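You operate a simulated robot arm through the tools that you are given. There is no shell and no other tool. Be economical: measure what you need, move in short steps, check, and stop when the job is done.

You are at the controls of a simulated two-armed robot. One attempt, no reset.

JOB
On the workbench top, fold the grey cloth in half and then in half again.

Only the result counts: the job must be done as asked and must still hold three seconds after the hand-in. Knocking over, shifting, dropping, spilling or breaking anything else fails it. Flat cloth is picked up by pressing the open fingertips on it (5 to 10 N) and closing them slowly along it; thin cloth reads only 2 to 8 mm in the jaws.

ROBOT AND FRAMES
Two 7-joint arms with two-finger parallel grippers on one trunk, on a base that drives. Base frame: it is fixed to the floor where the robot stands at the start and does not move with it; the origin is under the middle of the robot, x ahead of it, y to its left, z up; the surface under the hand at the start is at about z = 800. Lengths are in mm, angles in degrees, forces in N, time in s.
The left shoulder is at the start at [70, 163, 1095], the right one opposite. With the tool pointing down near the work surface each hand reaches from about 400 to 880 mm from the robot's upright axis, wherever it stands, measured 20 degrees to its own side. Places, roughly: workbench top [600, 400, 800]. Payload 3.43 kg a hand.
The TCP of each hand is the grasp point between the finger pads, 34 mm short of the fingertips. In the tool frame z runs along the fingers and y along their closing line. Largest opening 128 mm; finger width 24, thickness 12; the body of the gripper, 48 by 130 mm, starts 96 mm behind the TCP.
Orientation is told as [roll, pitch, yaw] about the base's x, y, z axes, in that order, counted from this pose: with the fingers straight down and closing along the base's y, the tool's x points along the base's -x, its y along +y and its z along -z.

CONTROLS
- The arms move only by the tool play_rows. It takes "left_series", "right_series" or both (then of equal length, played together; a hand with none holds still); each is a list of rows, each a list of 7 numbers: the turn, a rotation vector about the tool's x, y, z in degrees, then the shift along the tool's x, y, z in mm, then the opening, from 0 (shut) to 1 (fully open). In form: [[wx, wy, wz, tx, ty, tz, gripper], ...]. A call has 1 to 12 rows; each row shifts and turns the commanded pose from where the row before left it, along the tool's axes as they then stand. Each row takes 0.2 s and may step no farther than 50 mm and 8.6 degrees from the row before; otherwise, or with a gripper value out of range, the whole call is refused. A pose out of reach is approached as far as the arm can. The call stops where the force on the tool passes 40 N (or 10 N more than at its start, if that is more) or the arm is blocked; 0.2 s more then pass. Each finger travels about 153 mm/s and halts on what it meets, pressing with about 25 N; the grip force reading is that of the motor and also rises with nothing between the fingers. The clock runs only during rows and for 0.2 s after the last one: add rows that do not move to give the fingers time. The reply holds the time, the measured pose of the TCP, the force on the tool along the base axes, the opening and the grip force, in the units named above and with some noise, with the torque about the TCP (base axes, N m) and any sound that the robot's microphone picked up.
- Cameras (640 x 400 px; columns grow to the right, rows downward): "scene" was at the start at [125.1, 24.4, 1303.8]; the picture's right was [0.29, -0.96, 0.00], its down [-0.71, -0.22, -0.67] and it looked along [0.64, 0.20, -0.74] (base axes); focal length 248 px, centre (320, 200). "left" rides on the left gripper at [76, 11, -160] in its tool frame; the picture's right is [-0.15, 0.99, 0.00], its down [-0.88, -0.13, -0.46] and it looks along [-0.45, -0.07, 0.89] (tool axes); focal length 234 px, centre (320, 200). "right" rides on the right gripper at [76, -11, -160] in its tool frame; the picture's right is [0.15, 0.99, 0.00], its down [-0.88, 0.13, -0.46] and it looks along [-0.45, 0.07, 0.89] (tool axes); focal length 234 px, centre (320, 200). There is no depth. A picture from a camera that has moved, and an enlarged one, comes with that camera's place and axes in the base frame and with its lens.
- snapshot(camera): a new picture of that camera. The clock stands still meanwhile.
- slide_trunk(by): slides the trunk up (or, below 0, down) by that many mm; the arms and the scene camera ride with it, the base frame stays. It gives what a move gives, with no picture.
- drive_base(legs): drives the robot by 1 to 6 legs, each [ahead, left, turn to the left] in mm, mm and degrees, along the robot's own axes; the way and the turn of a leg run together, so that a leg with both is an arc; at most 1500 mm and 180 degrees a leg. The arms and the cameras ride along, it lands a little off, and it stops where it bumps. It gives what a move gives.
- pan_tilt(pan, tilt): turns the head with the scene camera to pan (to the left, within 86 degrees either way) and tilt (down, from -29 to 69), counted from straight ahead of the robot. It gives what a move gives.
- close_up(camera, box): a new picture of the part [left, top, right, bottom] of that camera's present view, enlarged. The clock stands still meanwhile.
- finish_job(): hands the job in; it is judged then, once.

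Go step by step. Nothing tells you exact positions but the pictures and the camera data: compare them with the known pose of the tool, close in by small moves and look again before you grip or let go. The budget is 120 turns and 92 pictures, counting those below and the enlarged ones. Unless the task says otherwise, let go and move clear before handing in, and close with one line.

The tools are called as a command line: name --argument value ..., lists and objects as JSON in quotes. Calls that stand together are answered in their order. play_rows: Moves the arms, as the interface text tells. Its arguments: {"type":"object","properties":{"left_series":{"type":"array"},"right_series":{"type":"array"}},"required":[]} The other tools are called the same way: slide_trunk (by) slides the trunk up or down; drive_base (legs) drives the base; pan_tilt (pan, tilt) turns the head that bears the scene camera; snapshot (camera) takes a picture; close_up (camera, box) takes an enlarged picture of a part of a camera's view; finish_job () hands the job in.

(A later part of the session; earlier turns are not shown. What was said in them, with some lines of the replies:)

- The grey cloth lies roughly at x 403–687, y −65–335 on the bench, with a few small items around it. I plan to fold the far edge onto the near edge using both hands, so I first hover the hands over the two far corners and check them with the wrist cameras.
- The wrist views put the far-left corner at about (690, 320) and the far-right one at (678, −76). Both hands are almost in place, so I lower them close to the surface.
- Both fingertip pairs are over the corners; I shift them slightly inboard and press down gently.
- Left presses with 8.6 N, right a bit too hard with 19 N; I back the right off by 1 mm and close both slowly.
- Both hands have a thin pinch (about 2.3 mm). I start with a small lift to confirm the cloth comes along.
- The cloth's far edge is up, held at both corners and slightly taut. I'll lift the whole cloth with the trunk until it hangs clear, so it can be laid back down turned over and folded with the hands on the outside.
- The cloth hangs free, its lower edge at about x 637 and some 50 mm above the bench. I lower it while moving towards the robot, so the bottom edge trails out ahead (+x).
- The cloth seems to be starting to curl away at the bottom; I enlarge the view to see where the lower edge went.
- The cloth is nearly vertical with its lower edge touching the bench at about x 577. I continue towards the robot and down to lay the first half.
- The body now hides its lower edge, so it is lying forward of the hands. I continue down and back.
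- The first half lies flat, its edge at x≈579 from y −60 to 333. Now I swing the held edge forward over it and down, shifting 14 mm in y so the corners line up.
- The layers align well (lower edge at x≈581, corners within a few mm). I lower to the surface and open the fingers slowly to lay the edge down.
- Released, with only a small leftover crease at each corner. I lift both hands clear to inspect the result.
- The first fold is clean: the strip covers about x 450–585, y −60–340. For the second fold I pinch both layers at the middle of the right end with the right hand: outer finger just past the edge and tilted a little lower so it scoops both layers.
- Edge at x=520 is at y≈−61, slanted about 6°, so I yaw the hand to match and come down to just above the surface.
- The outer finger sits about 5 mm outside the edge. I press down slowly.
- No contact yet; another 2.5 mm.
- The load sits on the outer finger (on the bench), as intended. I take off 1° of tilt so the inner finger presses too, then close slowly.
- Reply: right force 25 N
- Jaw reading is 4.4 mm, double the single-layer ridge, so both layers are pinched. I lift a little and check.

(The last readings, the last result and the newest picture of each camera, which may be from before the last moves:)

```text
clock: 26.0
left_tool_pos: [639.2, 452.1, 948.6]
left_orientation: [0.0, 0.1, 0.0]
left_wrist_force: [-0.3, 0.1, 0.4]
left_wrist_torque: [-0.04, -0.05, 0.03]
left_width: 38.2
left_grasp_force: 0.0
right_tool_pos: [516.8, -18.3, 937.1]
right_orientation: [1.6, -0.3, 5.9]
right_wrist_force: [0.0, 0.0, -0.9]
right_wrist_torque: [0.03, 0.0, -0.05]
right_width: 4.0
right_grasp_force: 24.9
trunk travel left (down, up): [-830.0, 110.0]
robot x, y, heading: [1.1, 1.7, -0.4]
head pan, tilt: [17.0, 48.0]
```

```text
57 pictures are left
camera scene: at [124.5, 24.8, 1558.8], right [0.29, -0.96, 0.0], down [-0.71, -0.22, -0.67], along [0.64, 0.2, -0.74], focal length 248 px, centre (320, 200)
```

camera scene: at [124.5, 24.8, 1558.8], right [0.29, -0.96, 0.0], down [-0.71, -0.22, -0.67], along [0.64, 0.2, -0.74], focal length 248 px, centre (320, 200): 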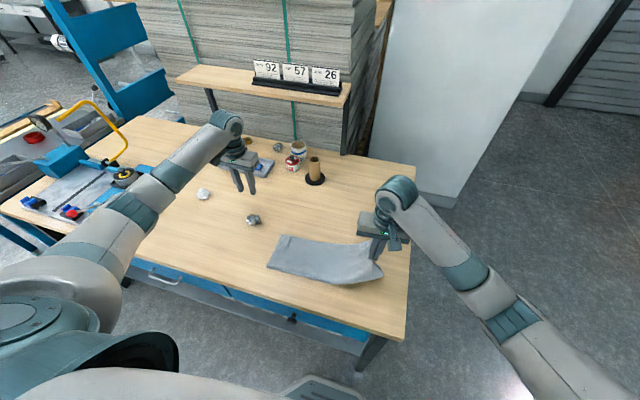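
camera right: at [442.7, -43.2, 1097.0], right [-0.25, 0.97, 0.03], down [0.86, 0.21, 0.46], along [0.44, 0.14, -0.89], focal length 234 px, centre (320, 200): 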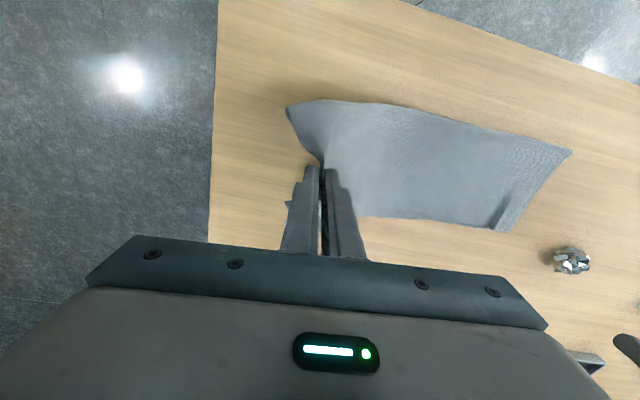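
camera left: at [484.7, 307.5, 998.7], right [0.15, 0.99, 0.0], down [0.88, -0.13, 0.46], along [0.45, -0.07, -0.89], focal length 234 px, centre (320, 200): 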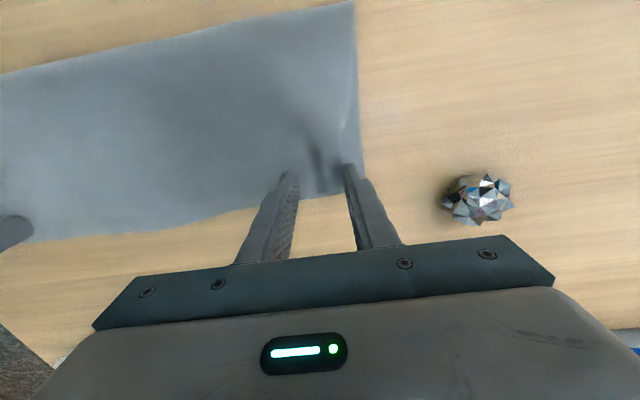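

Both layers come up together. I raise the trunk and arm until the strip hangs free.

slide_trunk --by 105

play_rows --right_series '[[0, 0, 0, 0, 5, -25, 0], [0, 0, 0, 0, 5, -25, 0], [0, 0, 0, 0, 5, -25, 0], [0, 0, 0, 0, 5, -25, 0], [0, 0, 0, 0, 5, -25, 0], [0, 0, 0, 0, 5, -25, 0], [0, 0, 0, 0, 5, -25, 0], [0, 0, 0, 0, 0, -20, 0], [0, 0, 0, 0, 0, 0, 0], [0, 0, 0, 0, 0, 0, 0]]'

snapshot --camera "scene"

snapshot --camera "right"

snapshot --camera "left"

```text
clock: 27.4
left_tool_pos: [639.7, 452.2, 1052.7]
left_orientation: [0.0, 0.0, 0.1]
left_wrist_force: [0.3, -0.1, 0.2]
left_wrist_torque: [-0.04, 0.0, 0.0]
left_width: 38.3
left_grasp_force: 0.0
right_tool_pos: [519.2, -19.4, 1041.2]
right_orientation: [1.8, -0.2, 6.0]
right_wrist_force: [-0.7, -0.1, -0.8]
right_wrist_torque: [0.03, 0.02, 0.0]
right_width: 3.8
right_grasp_force: 25.3
trunk travel left (down, up): [-935.0, 5.0]
robot x, y, heading: [3.8, -3.2, -0.2]
head pan, tilt: [17.0, 48.0]
```

```text
clock: 29.6
left_tool_pos: [640.4, 451.5, 1053.2]
left_orientation: [0.0, 0.0, 0.0]
left_wrist_force: [0.0, 0.5, 0.2]
left_wrist_torque: [-0.02, 0.01, 0.03]
left_width: 38.3
left_grasp_force: 0.0
right_tool_pos: [512.2, 9.2, 1238.2]
right_orientation: [1.7, -0.3, 6.0]
right_wrist_force: [0.8, 0.3, -1.4]
right_wrist_torque: [0.01, 0.04, -0.03]
right_width: 3.9
right_grasp_force: 24.8
trunk travel left (down, up): [-935.0, 5.0]
robot x, y, heading: [-0.6, 1.0, 0.1]
head pan, tilt: [17.0, 48.0]
```

```text
56 pictures are left
camera scene: at [125.3, 24.6, 1663.8], right [0.29, -0.96, 0.0], down [-0.71, -0.22, -0.67], along [0.64, 0.2, -0.74], focal length 248 px, centre (320, 200)
```

scene: 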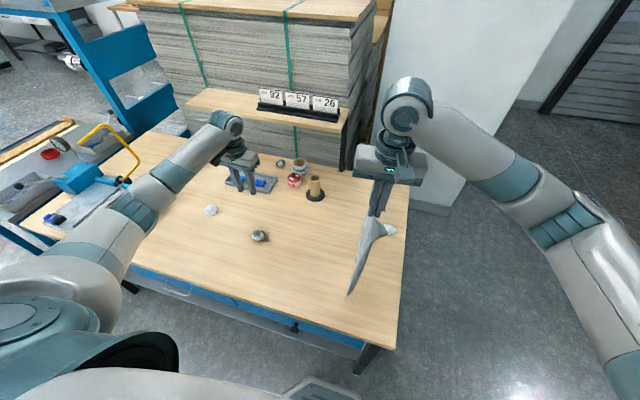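

```text
55 pictures are left
camera right: at [438.4, -15.4, 1398.0], right [-0.25, 0.97, 0.03], down [0.86, 0.21, 0.46], along [0.44, 0.14, -0.89], focal length 234 px, centre (320, 200)
```

right: 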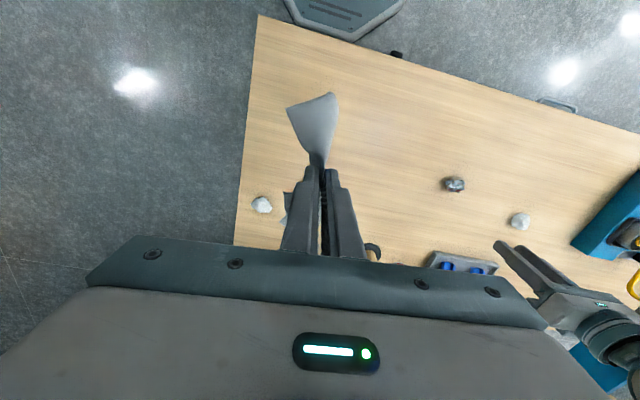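

```text
54 pictures are left
camera left: at [565.1, 463.0, 1213.3], right [0.15, 0.99, 0.0], down [0.88, -0.13, 0.46], along [0.45, -0.07, -0.89], focal length 234 px, centre (320, 200)
```

left: 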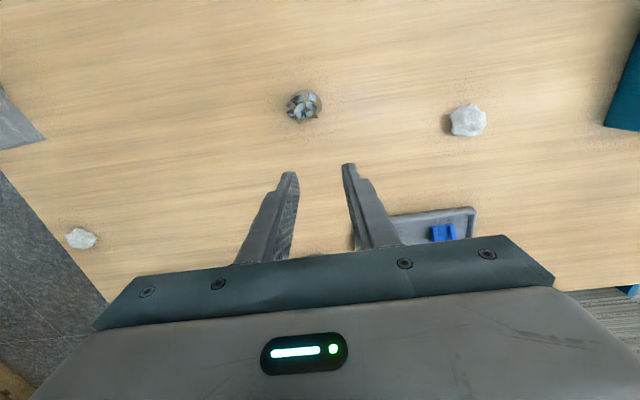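

The strip hangs edge-on from the right hand. I enlarge to see its state.

close_up --camera "scene" --box '[300, 180, 440, 320]'

close_up --camera "right" --box '[240, 60, 400, 220]'

```text
2.86 times, centred on (370, 250) of scene
camera zoom: at [125.3, 24.6, 1663.8], right [0.29, -0.96, 0.0], down [-0.71, -0.22, -0.67], along [0.64, 0.2, -0.74], focal length 709 px, centre (177, 57)
```

zoom: 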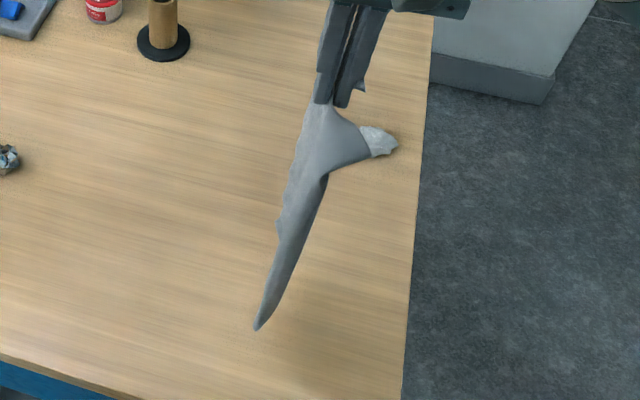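

```text
2.50 times, centred on (320, 140) of right
camera zoom: at [438.4, -15.4, 1398.0], right [-0.25, 0.97, 0.03], down [0.86, 0.21, 0.46], along [0.44, 0.14, -0.89], focal length 585 px, centre (320, 350)
```

zoom: 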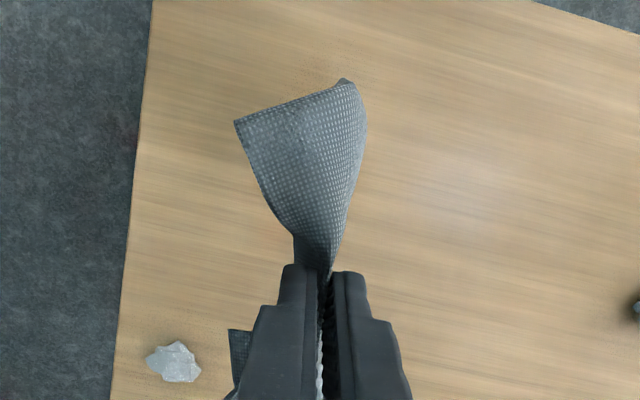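

It hangs well, with the lower end about 30 mm above the bench. I lower while moving left (+y) so the bottom trails out toward −y.

play_rows --right_series '[[0, 0, 0, -2, 10, 20, 0], [0, 0, 0, -2, 20, 20, 0], [0, 0, 0, -2, 20, 15, 0], [0, 0, 0, -2, 20, 10, 0], [0, 0, 0, -2, 20, 10, 0], [0, 0, 0, 0, 0, 0, 0]]'

close_up --camera "scene" --box '[260, 160, 420, 320]'

snapshot --camera "right"

```text
clock: 31.0
left_tool_pos: [639.1, 450.9, 1053.2]
left_orientation: [0.0, -0.1, 0.0]
left_wrist_force: [-0.3, 0.4, -0.1]
left_wrist_torque: [0.01, -0.01, 0.0]
left_width: 38.5
left_grasp_force: 0.1
right_tool_pos: [514.3, 101.8, 1167.4]
right_orientation: [1.9, -0.3, 5.9]
right_wrist_force: [0.6, 0.2, -0.4]
right_wrist_torque: [-0.02, 0.0, 0.01]
right_width: 4.0
right_grasp_force: 25.5
trunk travel left (down, up): [-935.0, 5.0]
robot x, y, heading: [-0.1, -0.2, -0.1]
head pan, tilt: [17.0, 48.0]
```

```text
2.50 times, centred on (340, 240) of scene
camera zoom: at [125.2, 23.9, 1663.8], right [0.29, -0.96, 0.0], down [-0.71, -0.22, -0.67], along [0.64, 0.2, -0.74], focal length 620 px, centre (270, 100)
```

zoom: 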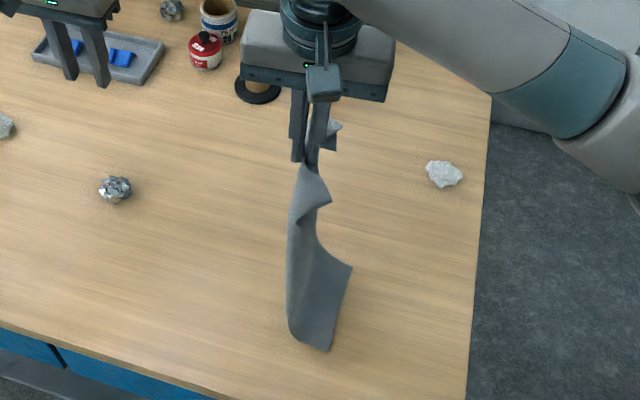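

```text
50 pictures are left
camera right: at [439.1, 77.4, 1326.6], right [-0.25, 0.97, 0.03], down [0.86, 0.21, 0.46], along [0.44, 0.14, -0.89], focal length 234 px, centre (320, 200)
```

right: 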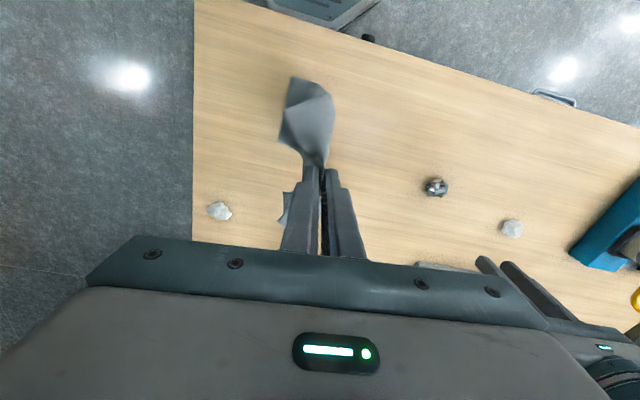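

The lower end is on the bench at y≈41, x 451–581, with the cloth leaning as wanted. I keep laying it: left and down to the half-way point.

play_rows --right_series '[[0, 0, 0, -2, 18, 14, 0], [0, 0, 0, -2, 18, 16, 0], [0, 0, 0, -2, 18, 18, 0], [0, 0, 0, -2, 18, 20, 0], [0, 0, 0, -2, 16, 20, 0], [0, 0, 0, 0, 0, 0, 0]]'

close_up --camera "scene" --box '[220, 160, 420, 320]'

snapshot --camera "right"

```text
clock: 32.4
left_tool_pos: [640.5, 451.0, 1053.2]
left_orientation: [0.1, 0.1, 0.0]
left_wrist_force: [0.1, 0.1, 0.4]
left_wrist_torque: [0.0, -0.02, 0.01]
left_width: 38.3
left_grasp_force: 0.1
right_tool_pos: [512.9, 192.9, 1077.1]
right_orientation: [1.8, -0.3, 6.0]
right_wrist_force: [0.9, 0.0, -0.7]
right_wrist_torque: [0.04, -0.01, 0.0]
right_width: 3.7
right_grasp_force: 25.1
trunk travel left (down, up): [-935.0, 5.0]
robot x, y, heading: [0.7, 3.2, 0.1]
head pan, tilt: [17.0, 48.0]
```

```text
2.50 times, centred on (320, 240) of scene
camera zoom: at [125.3, 23.8, 1663.8], right [0.29, -0.96, 0.0], down [-0.71, -0.22, -0.67], along [0.64, 0.2, -0.74], focal length 620 px, centre (320, 100)
```

zoom: 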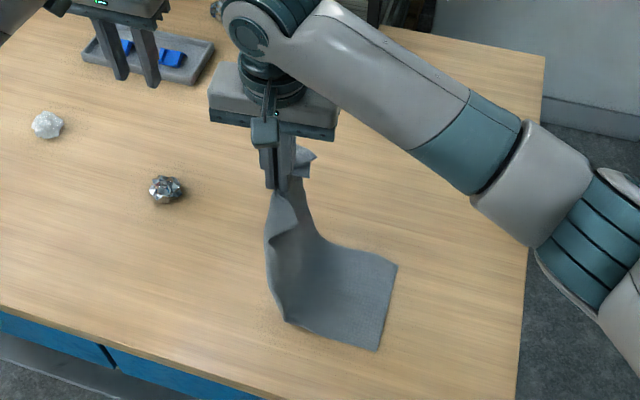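

```text
48 pictures are left
camera right: at [440.0, 167.5, 1236.6], right [-0.25, 0.97, 0.03], down [0.86, 0.21, 0.46], along [0.44, 0.14, -0.89], focal length 234 px, centre (320, 200)
```

right: 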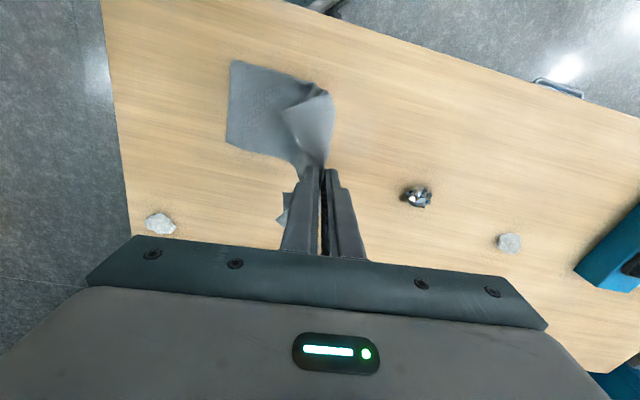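

The first half is laying nicely, its end still fixed at y≈42. Continue to the turning point.

play_rows --right_series '[[0, 0, 0, -2, 15, 20, 0], [0, 0, 0, -2, 15, 22, 0], [0, 0, 0, -2, 10, 25, 0], [0, 0, 0, 0, 0, 20, 0], [0, 0, 0, 0, 0, 0, 0]]'

close_up --camera "scene" --box '[220, 160, 420, 320]'

snapshot --camera "right"

```text
clock: 33.6
left_tool_pos: [640.7, 451.9, 1054.0]
left_orientation: [0.0, 0.1, -0.1]
left_wrist_force: [0.5, 0.4, 0.8]
left_wrist_torque: [0.01, 0.05, -0.02]
left_width: 38.3
left_grasp_force: 0.1
right_tool_pos: [516.4, 236.3, 994.9]
right_orientation: [1.8, -0.3, 6.0]
right_wrist_force: [0.6, 0.0, -0.4]
right_wrist_torque: [0.0, 0.02, 0.0]
right_width: 3.8
right_grasp_force: 24.8
trunk travel left (down, up): [-935.0, 5.0]
robot x, y, heading: [1.1, 3.5, 0.1]
head pan, tilt: [17.0, 48.0]
```

```text
2.50 times, centred on (320, 240) of scene
camera zoom: at [125.2, 24.5, 1663.8], right [0.29, -0.96, 0.0], down [-0.71, -0.22, -0.67], along [0.64, 0.2, -0.74], focal length 620 px, centre (320, 100)
```

zoom: 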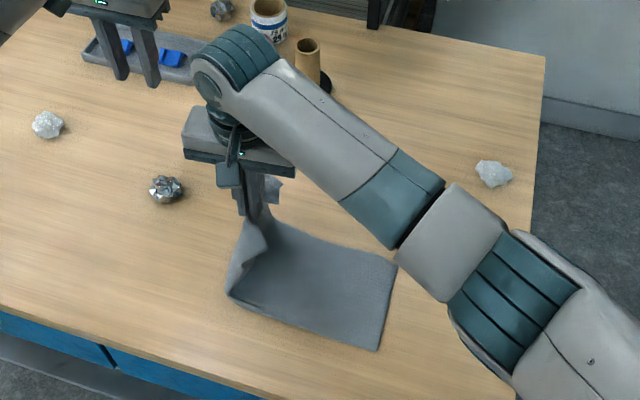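

```text
46 pictures are left
camera right: at [440.9, 211.8, 1153.2], right [-0.25, 0.97, 0.03], down [0.86, 0.21, 0.46], along [0.44, 0.14, -0.89], focal length 234 px, centre (320, 200)
```

right: 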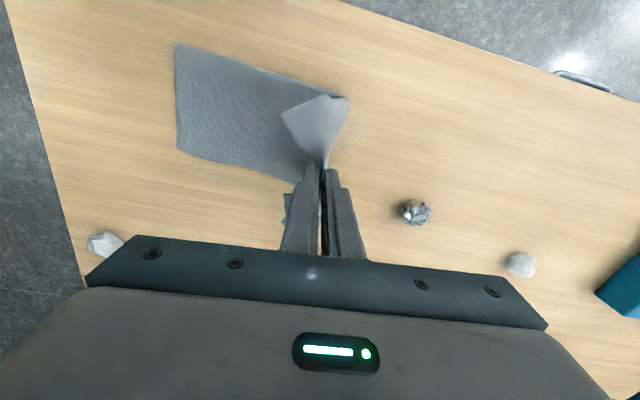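

Exactly half is laid. Now I swing the held end back over to the right and down, toward y≈57.

play_rows --right_series '[[0, 0, 0, 2, -20, 4, 0], [0, 0, 0, 2.5, -25, 8, 0], [0, 0, 0, 2.5, -25, 12, 0], [0, 0, 0, 2.5, -25, 16, 0], [0, 0, 0, 2.5, -25, 20, 0], [0, 0, 0, 2, -22, 22, 0], [0, 0, 0, 2, -19, 23, 0], [0, 0, 0, 1.5, -14, 20, 0], [0, 0, 0, 0, 0, 0, 0]]'

close_up --camera "scene" --box '[220, 160, 420, 320]'

snapshot --camera "right"

```text
clock: 35.6
left_tool_pos: [639.9, 451.0, 1052.4]
left_orientation: [0.0, 0.0, 0.1]
left_wrist_force: [-0.2, 0.0, 1.0]
left_wrist_torque: [0.02, 0.01, 0.01]
left_width: 38.6
left_grasp_force: 0.1
right_tool_pos: [520.2, 62.9, 866.3]
right_orientation: [1.7, -0.3, 6.1]
right_wrist_force: [-0.1, 1.3, 0.3]
right_wrist_torque: [0.03, 0.04, 0.01]
right_width: 3.8
right_grasp_force: 24.7
trunk travel left (down, up): [-935.0, 5.0]
robot x, y, heading: [0.3, -2.1, 0.1]
head pan, tilt: [17.0, 48.0]
```

```text
2.50 times, centred on (320, 240) of scene
camera zoom: at [125.3, 25.0, 1663.8], right [0.29, -0.96, 0.0], down [-0.71, -0.22, -0.67], along [0.64, 0.2, -0.74], focal length 620 px, centre (320, 100)
```

zoom: 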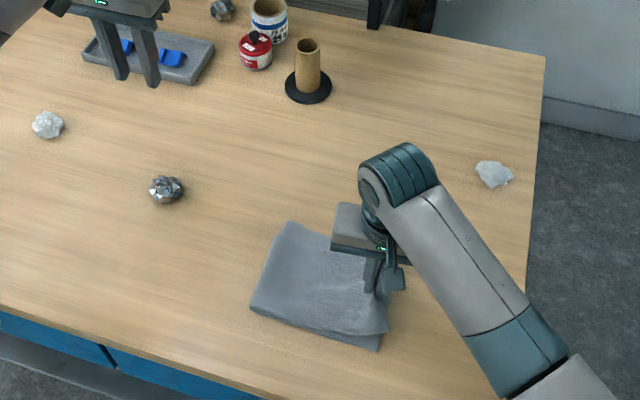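

```text
44 pictures are left
camera right: at [445.6, 39.0, 1024.9], right [-0.25, 0.97, 0.03], down [0.86, 0.21, 0.46], along [0.44, 0.14, -0.89], focal length 234 px, centre (320, 200)
```

right: 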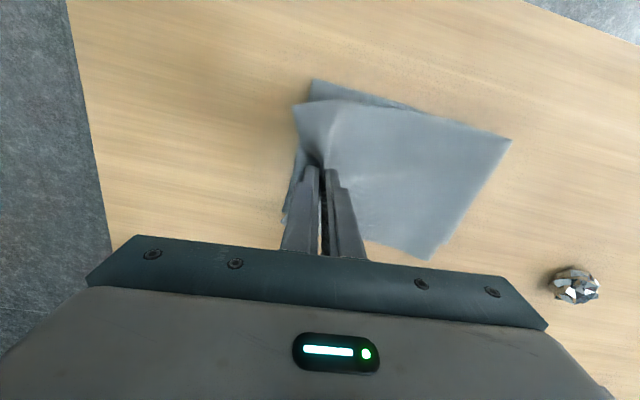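

Nearly aligned; the upper corner overhangs by ~10 mm in −y and ~10 mm in +x. I correct, lower to the surface and open slowly.

play_rows --right_series '[[0, 0, 0, 3, 3, 10, 0], [0, 0, 0, 3, 3, 10, 0], [0, 0, 0, 0, 0, 5, 0], [0, 0, 0, 0, 0, 0, 0]]'

snapshot --camera "right"

```text
clock: 36.6
left_tool_pos: [640.3, 451.0, 1052.4]
left_orientation: [0.0, 0.0, 0.0]
left_wrist_force: [0.2, 0.1, -0.4]
left_wrist_torque: [0.0, -0.01, 0.0]
left_width: 38.3
left_grasp_force: 0.0
right_tool_pos: [511.1, 70.1, 839.8]
right_orientation: [1.8, -0.2, 6.0]
right_wrist_force: [-0.3, 0.8, 5.4]
right_wrist_torque: [0.06, 0.04, 0.0]
right_width: 4.1
right_grasp_force: 25.0
trunk travel left (down, up): [-935.0, 5.0]
robot x, y, heading: [-1.8, -1.3, 0.1]
head pan, tilt: [17.0, 48.0]
```

```text
43 pictures are left
camera right: at [437.4, 45.5, 999.2], right [-0.25, 0.97, 0.03], down [0.86, 0.21, 0.46], along [0.44, 0.14, -0.89], focal length 234 px, centre (320, 200)
```

right: 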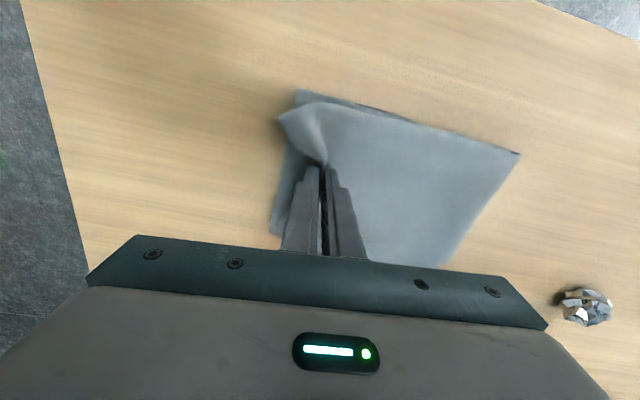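

Touching with about 5 N. I open slowly to release and lift off.

play_rows --right_series '[[0, 0, 0, 0, 0, 0, 0.05], [0, 0, 0, 0, 0, 0, 0.1], [0, 0, 0, 0, 0, 0, 0.15], [0, 0, 0, 0, 0, 0, 0.2], [0, 0, 0, 0, 0, 0, 0.25], [0, 0, 0, 0, 0, 0, 0.3], [0, 0, 0, 0, 0, 0, 0.3], [0, 0, 0, 0, 0, -10, 0.3], [0, 0, 0, 0, 0, -30, 0.3], [0, 0, 0, 0, -10, -40, 0.3], [0, 0, 0, 0, -40, -20, 0.3], [0, 0, 0, 0, -45, 0, 0.3]]'

play_rows --right_series '[[0, 0, 0, 0, -45, 0, 0.3], [0, 0, 0, 0, -35, 0, 0.3], [0, 0, 0, 0, 0, 0, 0.3]]'

close_up --camera "scene" --box '[240, 200, 400, 300]'

snapshot --camera "right"

```text
clock: 39.2
left_tool_pos: [639.8, 450.7, 1053.8]
left_orientation: [0.1, 0.1, 0.0]
left_wrist_force: [-0.1, 0.5, 0.0]
left_wrist_torque: [0.02, 0.0, 0.0]
left_width: 38.3
left_grasp_force: 0.0
right_tool_pos: [519.0, -26.3, 938.3]
right_orientation: [1.8, -0.3, 6.0]
right_wrist_force: [-0.3, 0.5, -0.6]
right_wrist_torque: [0.01, -0.01, -0.02]
right_width: 38.6
right_grasp_force: 0.0
trunk travel left (down, up): [-935.0, 5.0]
robot x, y, heading: [0.4, 1.7, -0.2]
head pan, tilt: [17.0, 48.0]
```

```text
clock: 40.0
left_tool_pos: [638.9, 454.0, 1052.7]
left_orientation: [-0.1, 0.0, 0.1]
left_wrist_force: [-0.4, -0.1, -0.6]
left_wrist_torque: [-0.01, 0.03, 0.0]
left_width: 38.6
left_grasp_force: 0.0
right_tool_pos: [527.0, -102.6, 937.6]
right_orientation: [1.7, -0.3, 6.1]
right_wrist_force: [-0.1, 0.1, 0.2]
right_wrist_torque: [0.04, -0.02, -0.01]
right_width: 38.4
right_grasp_force: 0.1
trunk travel left (down, up): [-935.0, 5.0]
robot x, y, heading: [-4.1, 1.8, -0.0]
head pan, tilt: [17.0, 48.0]
```

```text
4.00 times, centred on (320, 250) of scene
camera zoom: at [125.2, 26.8, 1663.7], right [0.29, -0.96, 0.0], down [-0.71, -0.22, -0.67], along [0.64, 0.19, -0.74], focal length 992 px, centre (320, 0)
```

zoom: 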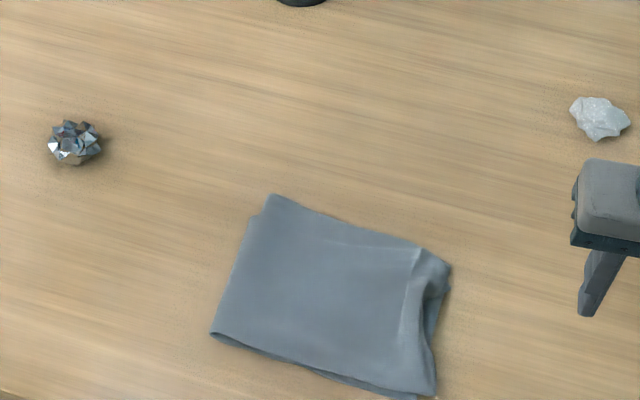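

```text
41 pictures are left
camera right: at [452.7, -126.8, 1096.6], right [-0.25, 0.97, 0.03], down [0.86, 0.21, 0.46], along [0.44, 0.14, -0.89], focal length 234 px, centre (320, 200)
```

right: 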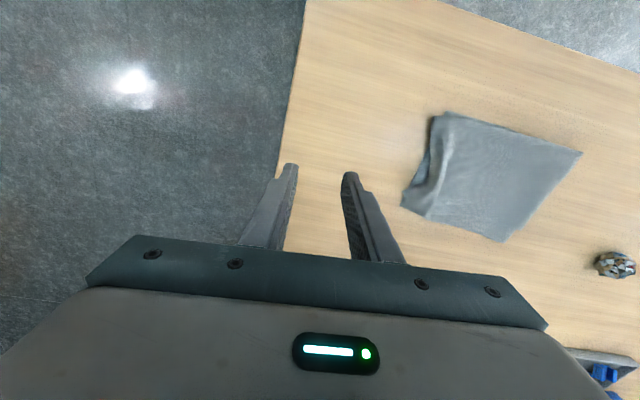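

The cloth is now a four-layer rectangle with all layers stacked; a raised crease remains along its right end. I take a closer look to decide how to smooth it.

close_up --camera "right" --box '[380, 90, 600, 250]'

close_up --camera "scene" --box '[280, 240, 380, 310]'

```text
2.50 times, centred on (490, 170) of right
camera zoom: at [452.7, -126.8, 1096.6], right [-0.25, 0.97, 0.03], down [0.86, 0.21, 0.46], along [0.44, 0.14, -0.89], focal length 585 px, centre (-105, 275)
```

zoom: 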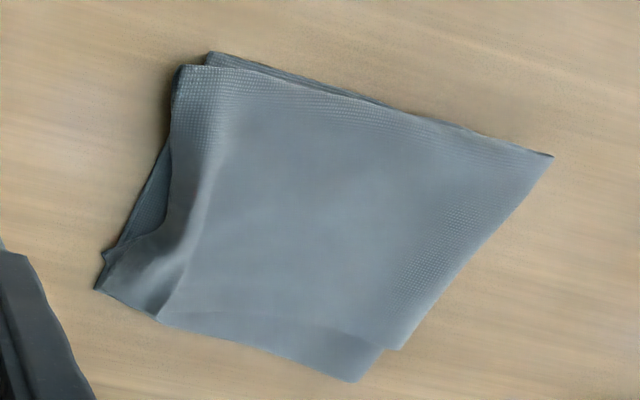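

```text
5.71 times, centred on (330, 275) of scene
camera zoom: at [125.2, 26.8, 1663.7], right [0.29, -0.96, 0.0], down [-0.71, -0.22, -0.67], along [0.64, 0.19, -0.74], focal length 1418 px, centre (263, -229)
```

zoom: 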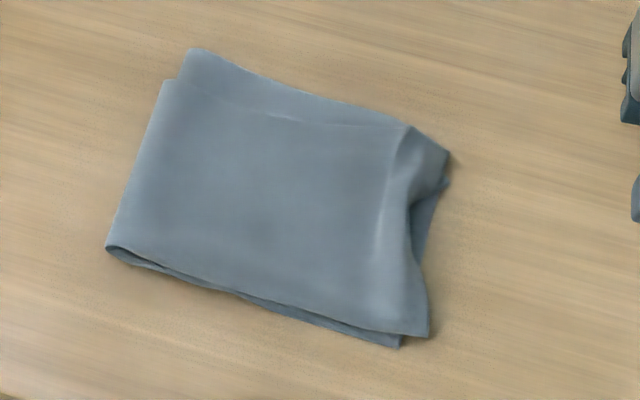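

Only a soft ridge at about y 55–65 remains. I press it gently with closed fingertips and nudge it outward to flatten it.

play_rows --right_series '[[0, 0, 0, -2.4, 42, 0, 0.1], [0, 0, 0, -2.4, 42, 0, 0], [0, 0, 0, -2.4, 42, 0, 0], [0, 0, 0, -2.4, 42, 0, 0], [1.8, 0, 0, 0, 0, 40, 0], [0, 0, 0, 0, 0, 40, 0], [0, 0, 0, 0, 0, 10, 0], [0, 0, 0, 0, 0, 4, 0], [0, 0, 0, 0, 0, 0, 0]]'

snapshot --camera "right"

```text
clock: 42.2
left_tool_pos: [640.3, 451.9, 1052.1]
left_orientation: [0.0, -0.1, -0.1]
left_wrist_force: [0.1, -0.1, 0.0]
left_wrist_torque: [0.0, 0.01, -0.01]
left_width: 38.5
left_grasp_force: 0.0
right_tool_pos: [549.6, 30.2, 851.7]
right_orientation: [-2.4, -2.1, 4.9]
right_wrist_force: [-0.1, -0.1, -0.1]
right_wrist_torque: [0.04, -0.01, 0.0]
right_width: 0.2
right_grasp_force: 25.7
trunk travel left (down, up): [-935.0, 5.0]
robot x, y, heading: [-0.9, -2.2, -0.1]
head pan, tilt: [17.0, 48.0]
stopped in row 9 (right hand): the arm was blocked; the commanded pose is now the measured one
```

```text
38 pictures are left
camera right: at [468.7, 18.6, 1009.1], right [-0.23, 0.97, -0.05], down [0.85, 0.22, 0.48], along [0.48, 0.07, -0.88], focal length 234 px, centre (320, 200)
```

right: 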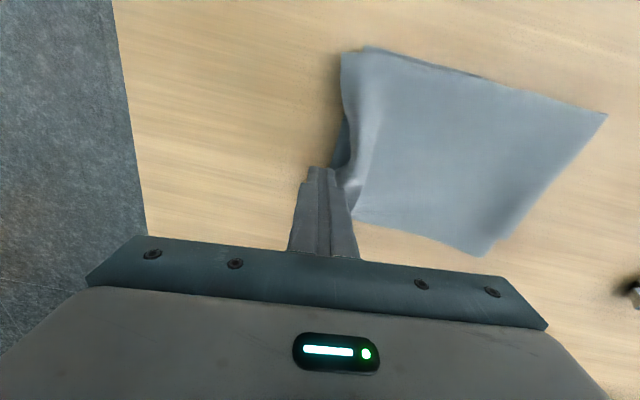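

The arm hit its limit because the trunk is raised; nothing was touched. I raise both hands and bring the trunk back down.

play_rows --left_series '[[0, 0, 0, 0, 0, -40, 0.3], [0, 0, 0, 0, 0, -40, 0.3], [0, 0, 0, 0, 0, -40, 0.3], [0, 0, 0, 0, 0, -40, 0.3], [0, 0, 0, 0, 0, 0, 0.3], [0, 0, 0, 0, 0, 0, 0.3], [0, 0, 0, 0, 0, 0, 0.3]]' --right_series '[[0, 0, 0, 0, 0, -40, 0], [0, 0, 0, 0, 0, -40, 0], [0, 0, 0, 0, 0, -40, 0], [0, 0, 0, 0, 0, -40, 0], [0, 0, 0, 0, 0, -40, 0], [0, 0, 0, 0, 0, -40, 0], [-2.4, 2.1, -1, 0, 0, 0, 0]]'

slide_trunk --by -200

```text
clock: 43.2
left_tool_pos: [638.4, 445.5, 1205.6]
left_orientation: [0.2, 0.0, -0.1]
left_wrist_force: [-0.7, -1.4, -0.2]
left_wrist_torque: [0.0, -0.02, 0.01]
left_width: 38.5
left_grasp_force: 0.0
right_tool_pos: [563.5, -103.9, 947.1]
right_orientation: [-14.1, -1.4, 0.5]
right_wrist_force: [-0.4, -0.9, -0.4]
right_wrist_torque: [0.02, -0.04, 0.01]
right_width: 0.1
right_grasp_force: 25.6
right hand out of reach, approached as far as the arm can: row 4
trunk travel left (down, up): [-935.0, 5.0]
robot x, y, heading: [-0.8, 1.3, 0.1]
head pan, tilt: [17.0, 48.0]
stopped in row 4 (right hand): the arm was blocked; the commanded pose is now the measured one
```

```text
clock: 44.5
left_tool_pos: [637.5, 450.2, 1087.4]
left_orientation: [0.0, -0.1, 0.1]
left_wrist_force: [0.2, 0.7, 0.0]
left_wrist_torque: [-0.01, 0.0, 0.01]
left_width: 38.4
left_grasp_force: 0.1
right_tool_pos: [563.3, -100.9, 835.2]
right_orientation: [-14.3, -1.8, 0.5]
right_wrist_force: [-3.0, -1.4, 10.3]
right_wrist_torque: [-0.07, 0.24, 0.05]
right_width: 0.0
right_grasp_force: 24.6
trunk travel left (down, up): [-819.0, 121.0]
robot x, y, heading: [2.2, 0.2, -0.4]
head pan, tilt: [17.0, 48.0]
stopped: the force on the tool passed its limit at 89 N (the readings are from after the stop); the commanded pose is now the measured one
```

The right arm was still in a bad configuration and its fingertip met the bare bench beside the cloth; I lift it off and look.

play_rows --right_series '[[0, 0, 0, 0, 0, -20, 0], [0, 0, 0, 0, 0, -30, 0], [0, 0, 0, 0, 0, -30, 0], [0, 0, 0, 0, 0, 0, 0]]'

snapshot --camera "scene"

```text
clock: 45.0
left_tool_pos: [639.1, 447.1, 1086.0]
left_orientation: [0.1, 0.1, -0.1]
left_wrist_force: [-1.0, -0.3, -0.1]
left_wrist_torque: [0.04, 0.02, 0.03]
left_width: 38.6
left_grasp_force: 0.1
right_tool_pos: [567.9, -216.1, 855.9]
right_orientation: [-24.9, -1.6, -3.3]
right_wrist_force: [0.0, 0.0, -0.3]
right_wrist_torque: [0.01, 0.02, -0.05]
right_width: 0.1
right_grasp_force: 24.9
trunk travel left (down, up): [-819.0, 121.0]
robot x, y, heading: [-1.0, -0.9, -0.1]
head pan, tilt: [17.0, 48.0]
stopped in row 2 (right hand): the arm was blocked; the commanded pose is now the measured one
```

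```text
37 pictures are left
camera scene: at [125.9, 22.5, 1547.4], right [0.29, -0.96, 0.0], down [-0.71, -0.21, -0.67], along [0.64, 0.2, -0.74], focal length 248 px, centre (320, 200)
```

scene: 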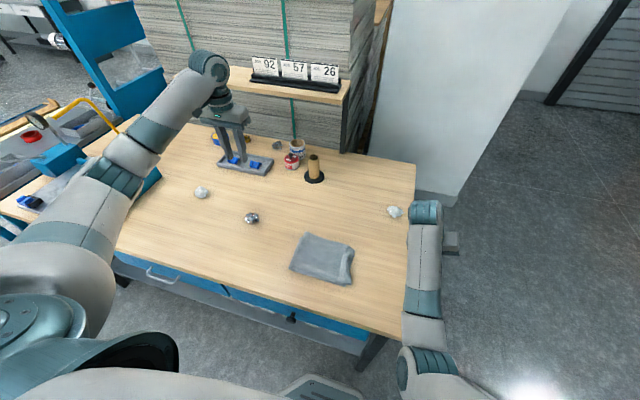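

The right arm has drifted into an awkward posture off the bench side, clear of everything, so I leave it alone. I check the cloth closely before deciding on smoothing with the left hand.

close_up --camera "scene" --box '[270, 220, 390, 300]'

close_up --camera "scene" --box '[340, 170, 500, 290]'

```text
5.00 times, centred on (330, 260) of scene
camera zoom: at [125.9, 22.5, 1547.4], right [0.29, -0.96, 0.0], down [-0.71, -0.21, -0.67], along [0.64, 0.2, -0.74], focal length 1240 px, centre (270, -100)
```

zoom: 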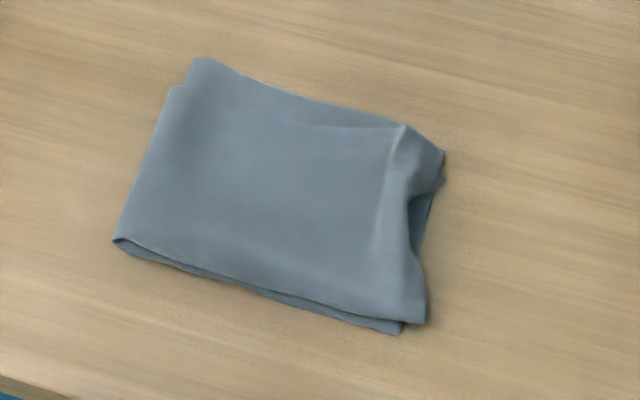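

```text
3.33 times, centred on (420, 230) of scene
camera zoom: at [125.9, 22.5, 1547.4], right [0.29, -0.96, 0.0], down [-0.71, -0.21, -0.67], along [0.64, 0.2, -0.74], focal length 827 px, centre (-13, 100)
```

zoom: 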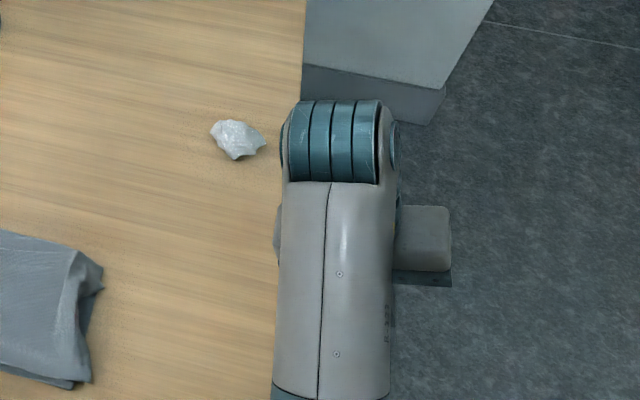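

The cloth is unchanged and the paper ball is where it was. I bring the left hand over, fingers closed, to press the ridge flat.

play_rows --left_series '[[0, 0, 0, 12, -38.5, 14, 0.1], [0, 0, 0, 12, -38.5, 18, 0], [0, 0, 0, 12, -38.5, 18, 0], [0, 0, 0, 12, -38.5, 18, 0], [0, 0, 0, 12, -38.5, 18, 0], [0, 0, 0, 12, -38.5, 18, 0], [0, 0, 0, 12, -38.5, 18, 0], [0, 0, 0, 12, -38.5, 18, 0], [0, 0, 0, 12, -38.5, 18, 0], [0, 0, 0, 12, -35, 18, 0], [0, 0, 0, 0, 0, 0, 0]]'

snapshot --camera "left"

```text
clock: 47.4
left_tool_pos: [515.9, 68.0, 911.9]
left_orientation: [-0.1, 0.1, -0.1]
left_wrist_force: [0.1, 0.0, 0.4]
left_wrist_torque: [-0.06, 0.03, 0.01]
left_width: 0.0
left_grasp_force: 25.1
right_tool_pos: [567.1, -213.9, 856.4]
right_orientation: [-24.8, -1.5, -3.2]
right_wrist_force: [0.1, 0.0, 0.8]
right_wrist_torque: [-0.05, -0.01, 0.04]
right_width: 0.3
right_grasp_force: 24.6
trunk travel left (down, up): [-819.0, 121.0]
robot x, y, heading: [0.1, 5.0, -0.1]
head pan, tilt: [17.0, 48.0]
```

```text
34 pictures are left
camera left: at [442.2, 80.0, 1071.9], right [0.15, 0.99, 0.0], down [0.88, -0.13, 0.45], along [0.45, -0.07, -0.89], focal length 234 px, centre (320, 200)
```

left: 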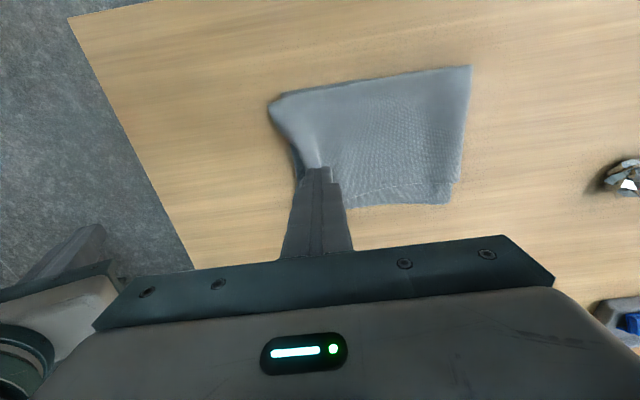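

The fingertips are right above the ridge. Lower to contact.

play_rows --left_series '[[0, 0, 0, 0, 2, 35, 0], [0, 0, 0, 0, 2, 28, 0], [0, 0, 0, 0, 0, 4, 0], [0, 0, 0, 0, 0, 2, 0], [0, 0, 0, 0, 0, 0, 0]]'

```text
clock: 48.6
left_tool_pos: [515.9, 71.4, 839.6]
left_orientation: [-0.1, 0.0, -0.2]
left_wrist_force: [0.1, 0.3, 1.6]
left_wrist_torque: [-0.01, 0.0, 0.01]
left_width: 0.0
left_grasp_force: 25.4
right_tool_pos: [566.8, -214.0, 855.4]
right_orientation: [-24.8, -1.6, -3.2]
right_wrist_force: [0.1, -0.5, -0.1]
right_wrist_torque: [-0.01, -0.02, 0.02]
right_width: 0.0
right_grasp_force: 25.5
trunk travel left (down, up): [-819.0, 121.0]
robot x, y, heading: [-4.9, 4.3, -0.2]
head pan, tilt: [17.0, 48.0]
```

Light contact. I press a bit more and stroke the ridge outward by about 20 mm, then lift.

play_rows --left_series '[[0, 0, 0, 0, 0, 0.8, 0], [0, 0, 0, 0, -4, 0, 0], [0, 0, 0, 0, -4, 0, 0], [0, 0, 0, 0, -4, 0, 0], [0, 0, 0, 0, -4, 0, 0], [0, 0, 0, 0, -4, 0, 0], [0, 0, 0, 0, 0, 0, 0]]'

play_rows --left_series '[[0, 0, 0, 0, 0, -10, 0], [0, 0, 0, 0, 0, -40, 0], [0, 0, 0, 0, 0, -40, 0], [0, 0, 0, 0, 0, 0, 0]]'

snapshot --camera "left"

close_up --camera "scene" --box '[270, 220, 390, 300]'

```text
clock: 50.2
left_tool_pos: [517.2, 51.6, 840.5]
left_orientation: [0.0, 0.1, -0.1]
left_wrist_force: [-0.2, 0.7, 0.5]
left_wrist_torque: [0.03, 0.01, -0.01]
left_width: 0.0
left_grasp_force: 24.6
right_tool_pos: [567.2, -214.4, 855.8]
right_orientation: [-24.8, -1.6, -3.3]
right_wrist_force: [-0.1, 1.0, -1.3]
right_wrist_torque: [0.01, -0.02, -0.02]
right_width: 0.0
right_grasp_force: 25.0
trunk travel left (down, up): [-819.0, 121.0]
robot x, y, heading: [5.3, 1.2, -0.3]
head pan, tilt: [17.0, 48.0]
```

```text
clock: 51.2
left_tool_pos: [515.9, 50.8, 933.8]
left_orientation: [0.1, 0.0, -0.1]
left_wrist_force: [0.6, 0.3, 0.4]
left_wrist_torque: [-0.02, 0.03, 0.04]
left_width: 0.1
left_grasp_force: 25.2
right_tool_pos: [566.9, -215.3, 857.1]
right_orientation: [-24.8, -1.6, -3.1]
right_wrist_force: [-0.2, 0.1, -0.4]
right_wrist_torque: [0.03, 0.01, -0.01]
right_width: 0.1
right_grasp_force: 25.2
trunk travel left (down, up): [-819.0, 121.0]
robot x, y, heading: [4.3, 2.4, -0.3]
head pan, tilt: [17.0, 48.0]
```

```text
33 pictures are left
camera left: at [442.3, 62.4, 1093.7], right [0.15, 0.99, 0.0], down [0.88, -0.13, 0.45], along [0.45, -0.07, -0.89], focal length 234 px, centre (320, 200)
```

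left: 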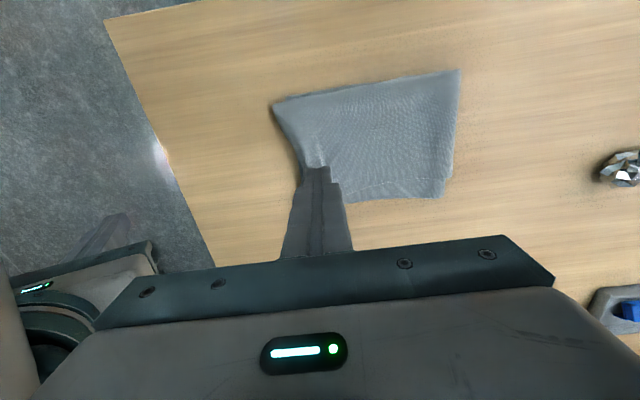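

```text
5.00 times, centred on (330, 260) of scene
camera zoom: at [124.8, 24.0, 1547.6], right [0.29, -0.96, 0.0], down [-0.71, -0.22, -0.67], along [0.64, 0.19, -0.74], focal length 1240 px, centre (270, -100)
```

zoom: 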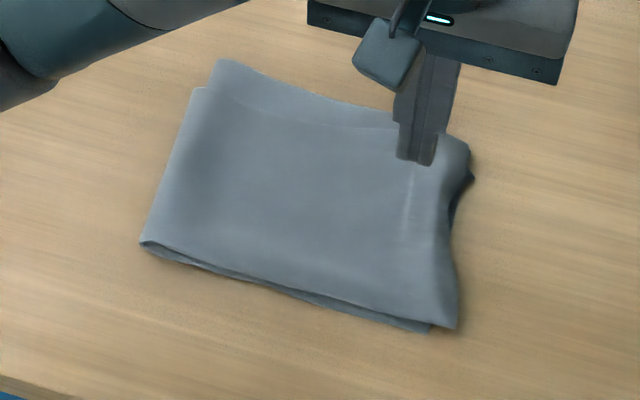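

The ridge is mostly smoothed out and the layers align well. I move the left hand clear and take a last look.

play_rows --left_series '[[0, 0, 0, 0, 20, -30, 0], [0, 0, 0, 0, 40, -20, 0], [0, 0, 0, 0, 45, 0, 0], [0, 0, 0, 0, 45, 0, 0], [0, 0, 0, 0, 45, 0, 0], [0, 0, 0, 0, 45, 0, 0], [0, 0, 0, 0, 45, 0, 0], [0, 0, 0, 0, 45, 0, 0], [0, 0, 0, 0, 0, 0, 0]]'

snapshot --camera "scene"

close_up --camera "scene" --box '[270, 220, 390, 300]'

```text
clock: 53.2
left_tool_pos: [518.8, 379.6, 979.2]
left_orientation: [0.0, -0.1, -0.1]
left_wrist_force: [0.4, -0.6, -0.3]
left_wrist_torque: [0.01, -0.01, 0.0]
left_width: 0.1
left_grasp_force: 25.0
right_tool_pos: [567.8, -214.0, 854.2]
right_orientation: [-24.8, -1.5, -3.2]
right_wrist_force: [0.1, 0.5, 0.6]
right_wrist_torque: [-0.01, -0.01, 0.02]
right_width: 0.1
right_grasp_force: 25.0
trunk travel left (down, up): [-819.0, 121.0]
robot x, y, heading: [-1.6, -0.0, 0.1]
head pan, tilt: [17.0, 48.0]
```

```text
31 pictures are left
camera scene: at [126.0, 23.5, 1547.5], right [0.29, -0.96, 0.0], down [-0.71, -0.22, -0.67], along [0.64, 0.2, -0.74], focal length 248 px, centre (320, 200)
```

scene: 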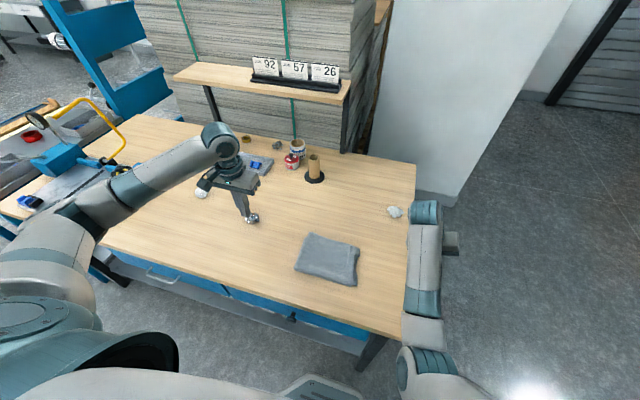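

```text
5.00 times, centred on (330, 260) of scene
camera zoom: at [126.0, 23.5, 1547.5], right [0.29, -0.96, 0.0], down [-0.71, -0.22, -0.67], along [0.64, 0.2, -0.74], focal length 1240 px, centre (270, -100)
```

zoom: 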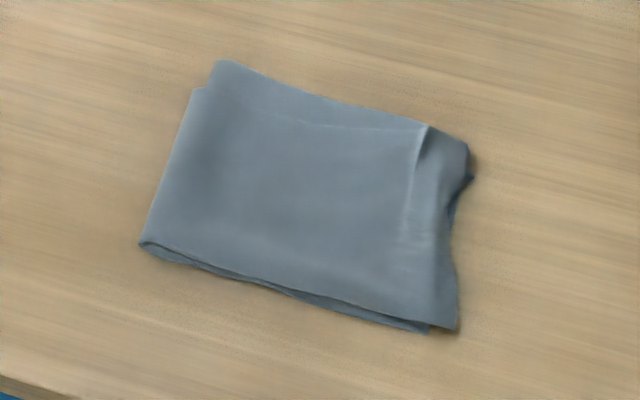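

The cloth lies as a neat four-layer rectangle, the other items are undisturbed and both hands are clear. I hand in.

finish_job

```text
The job is handed in.
```

The grey cloth is folded in half and then in half again, lying as a four-layer rectangle on the workbench top. A slight crease remains at its right end. During repositioning the right fingertip hit the bare bench beside the cloth (89 N), and in the last pictures nothing else had been knocked or shifted.
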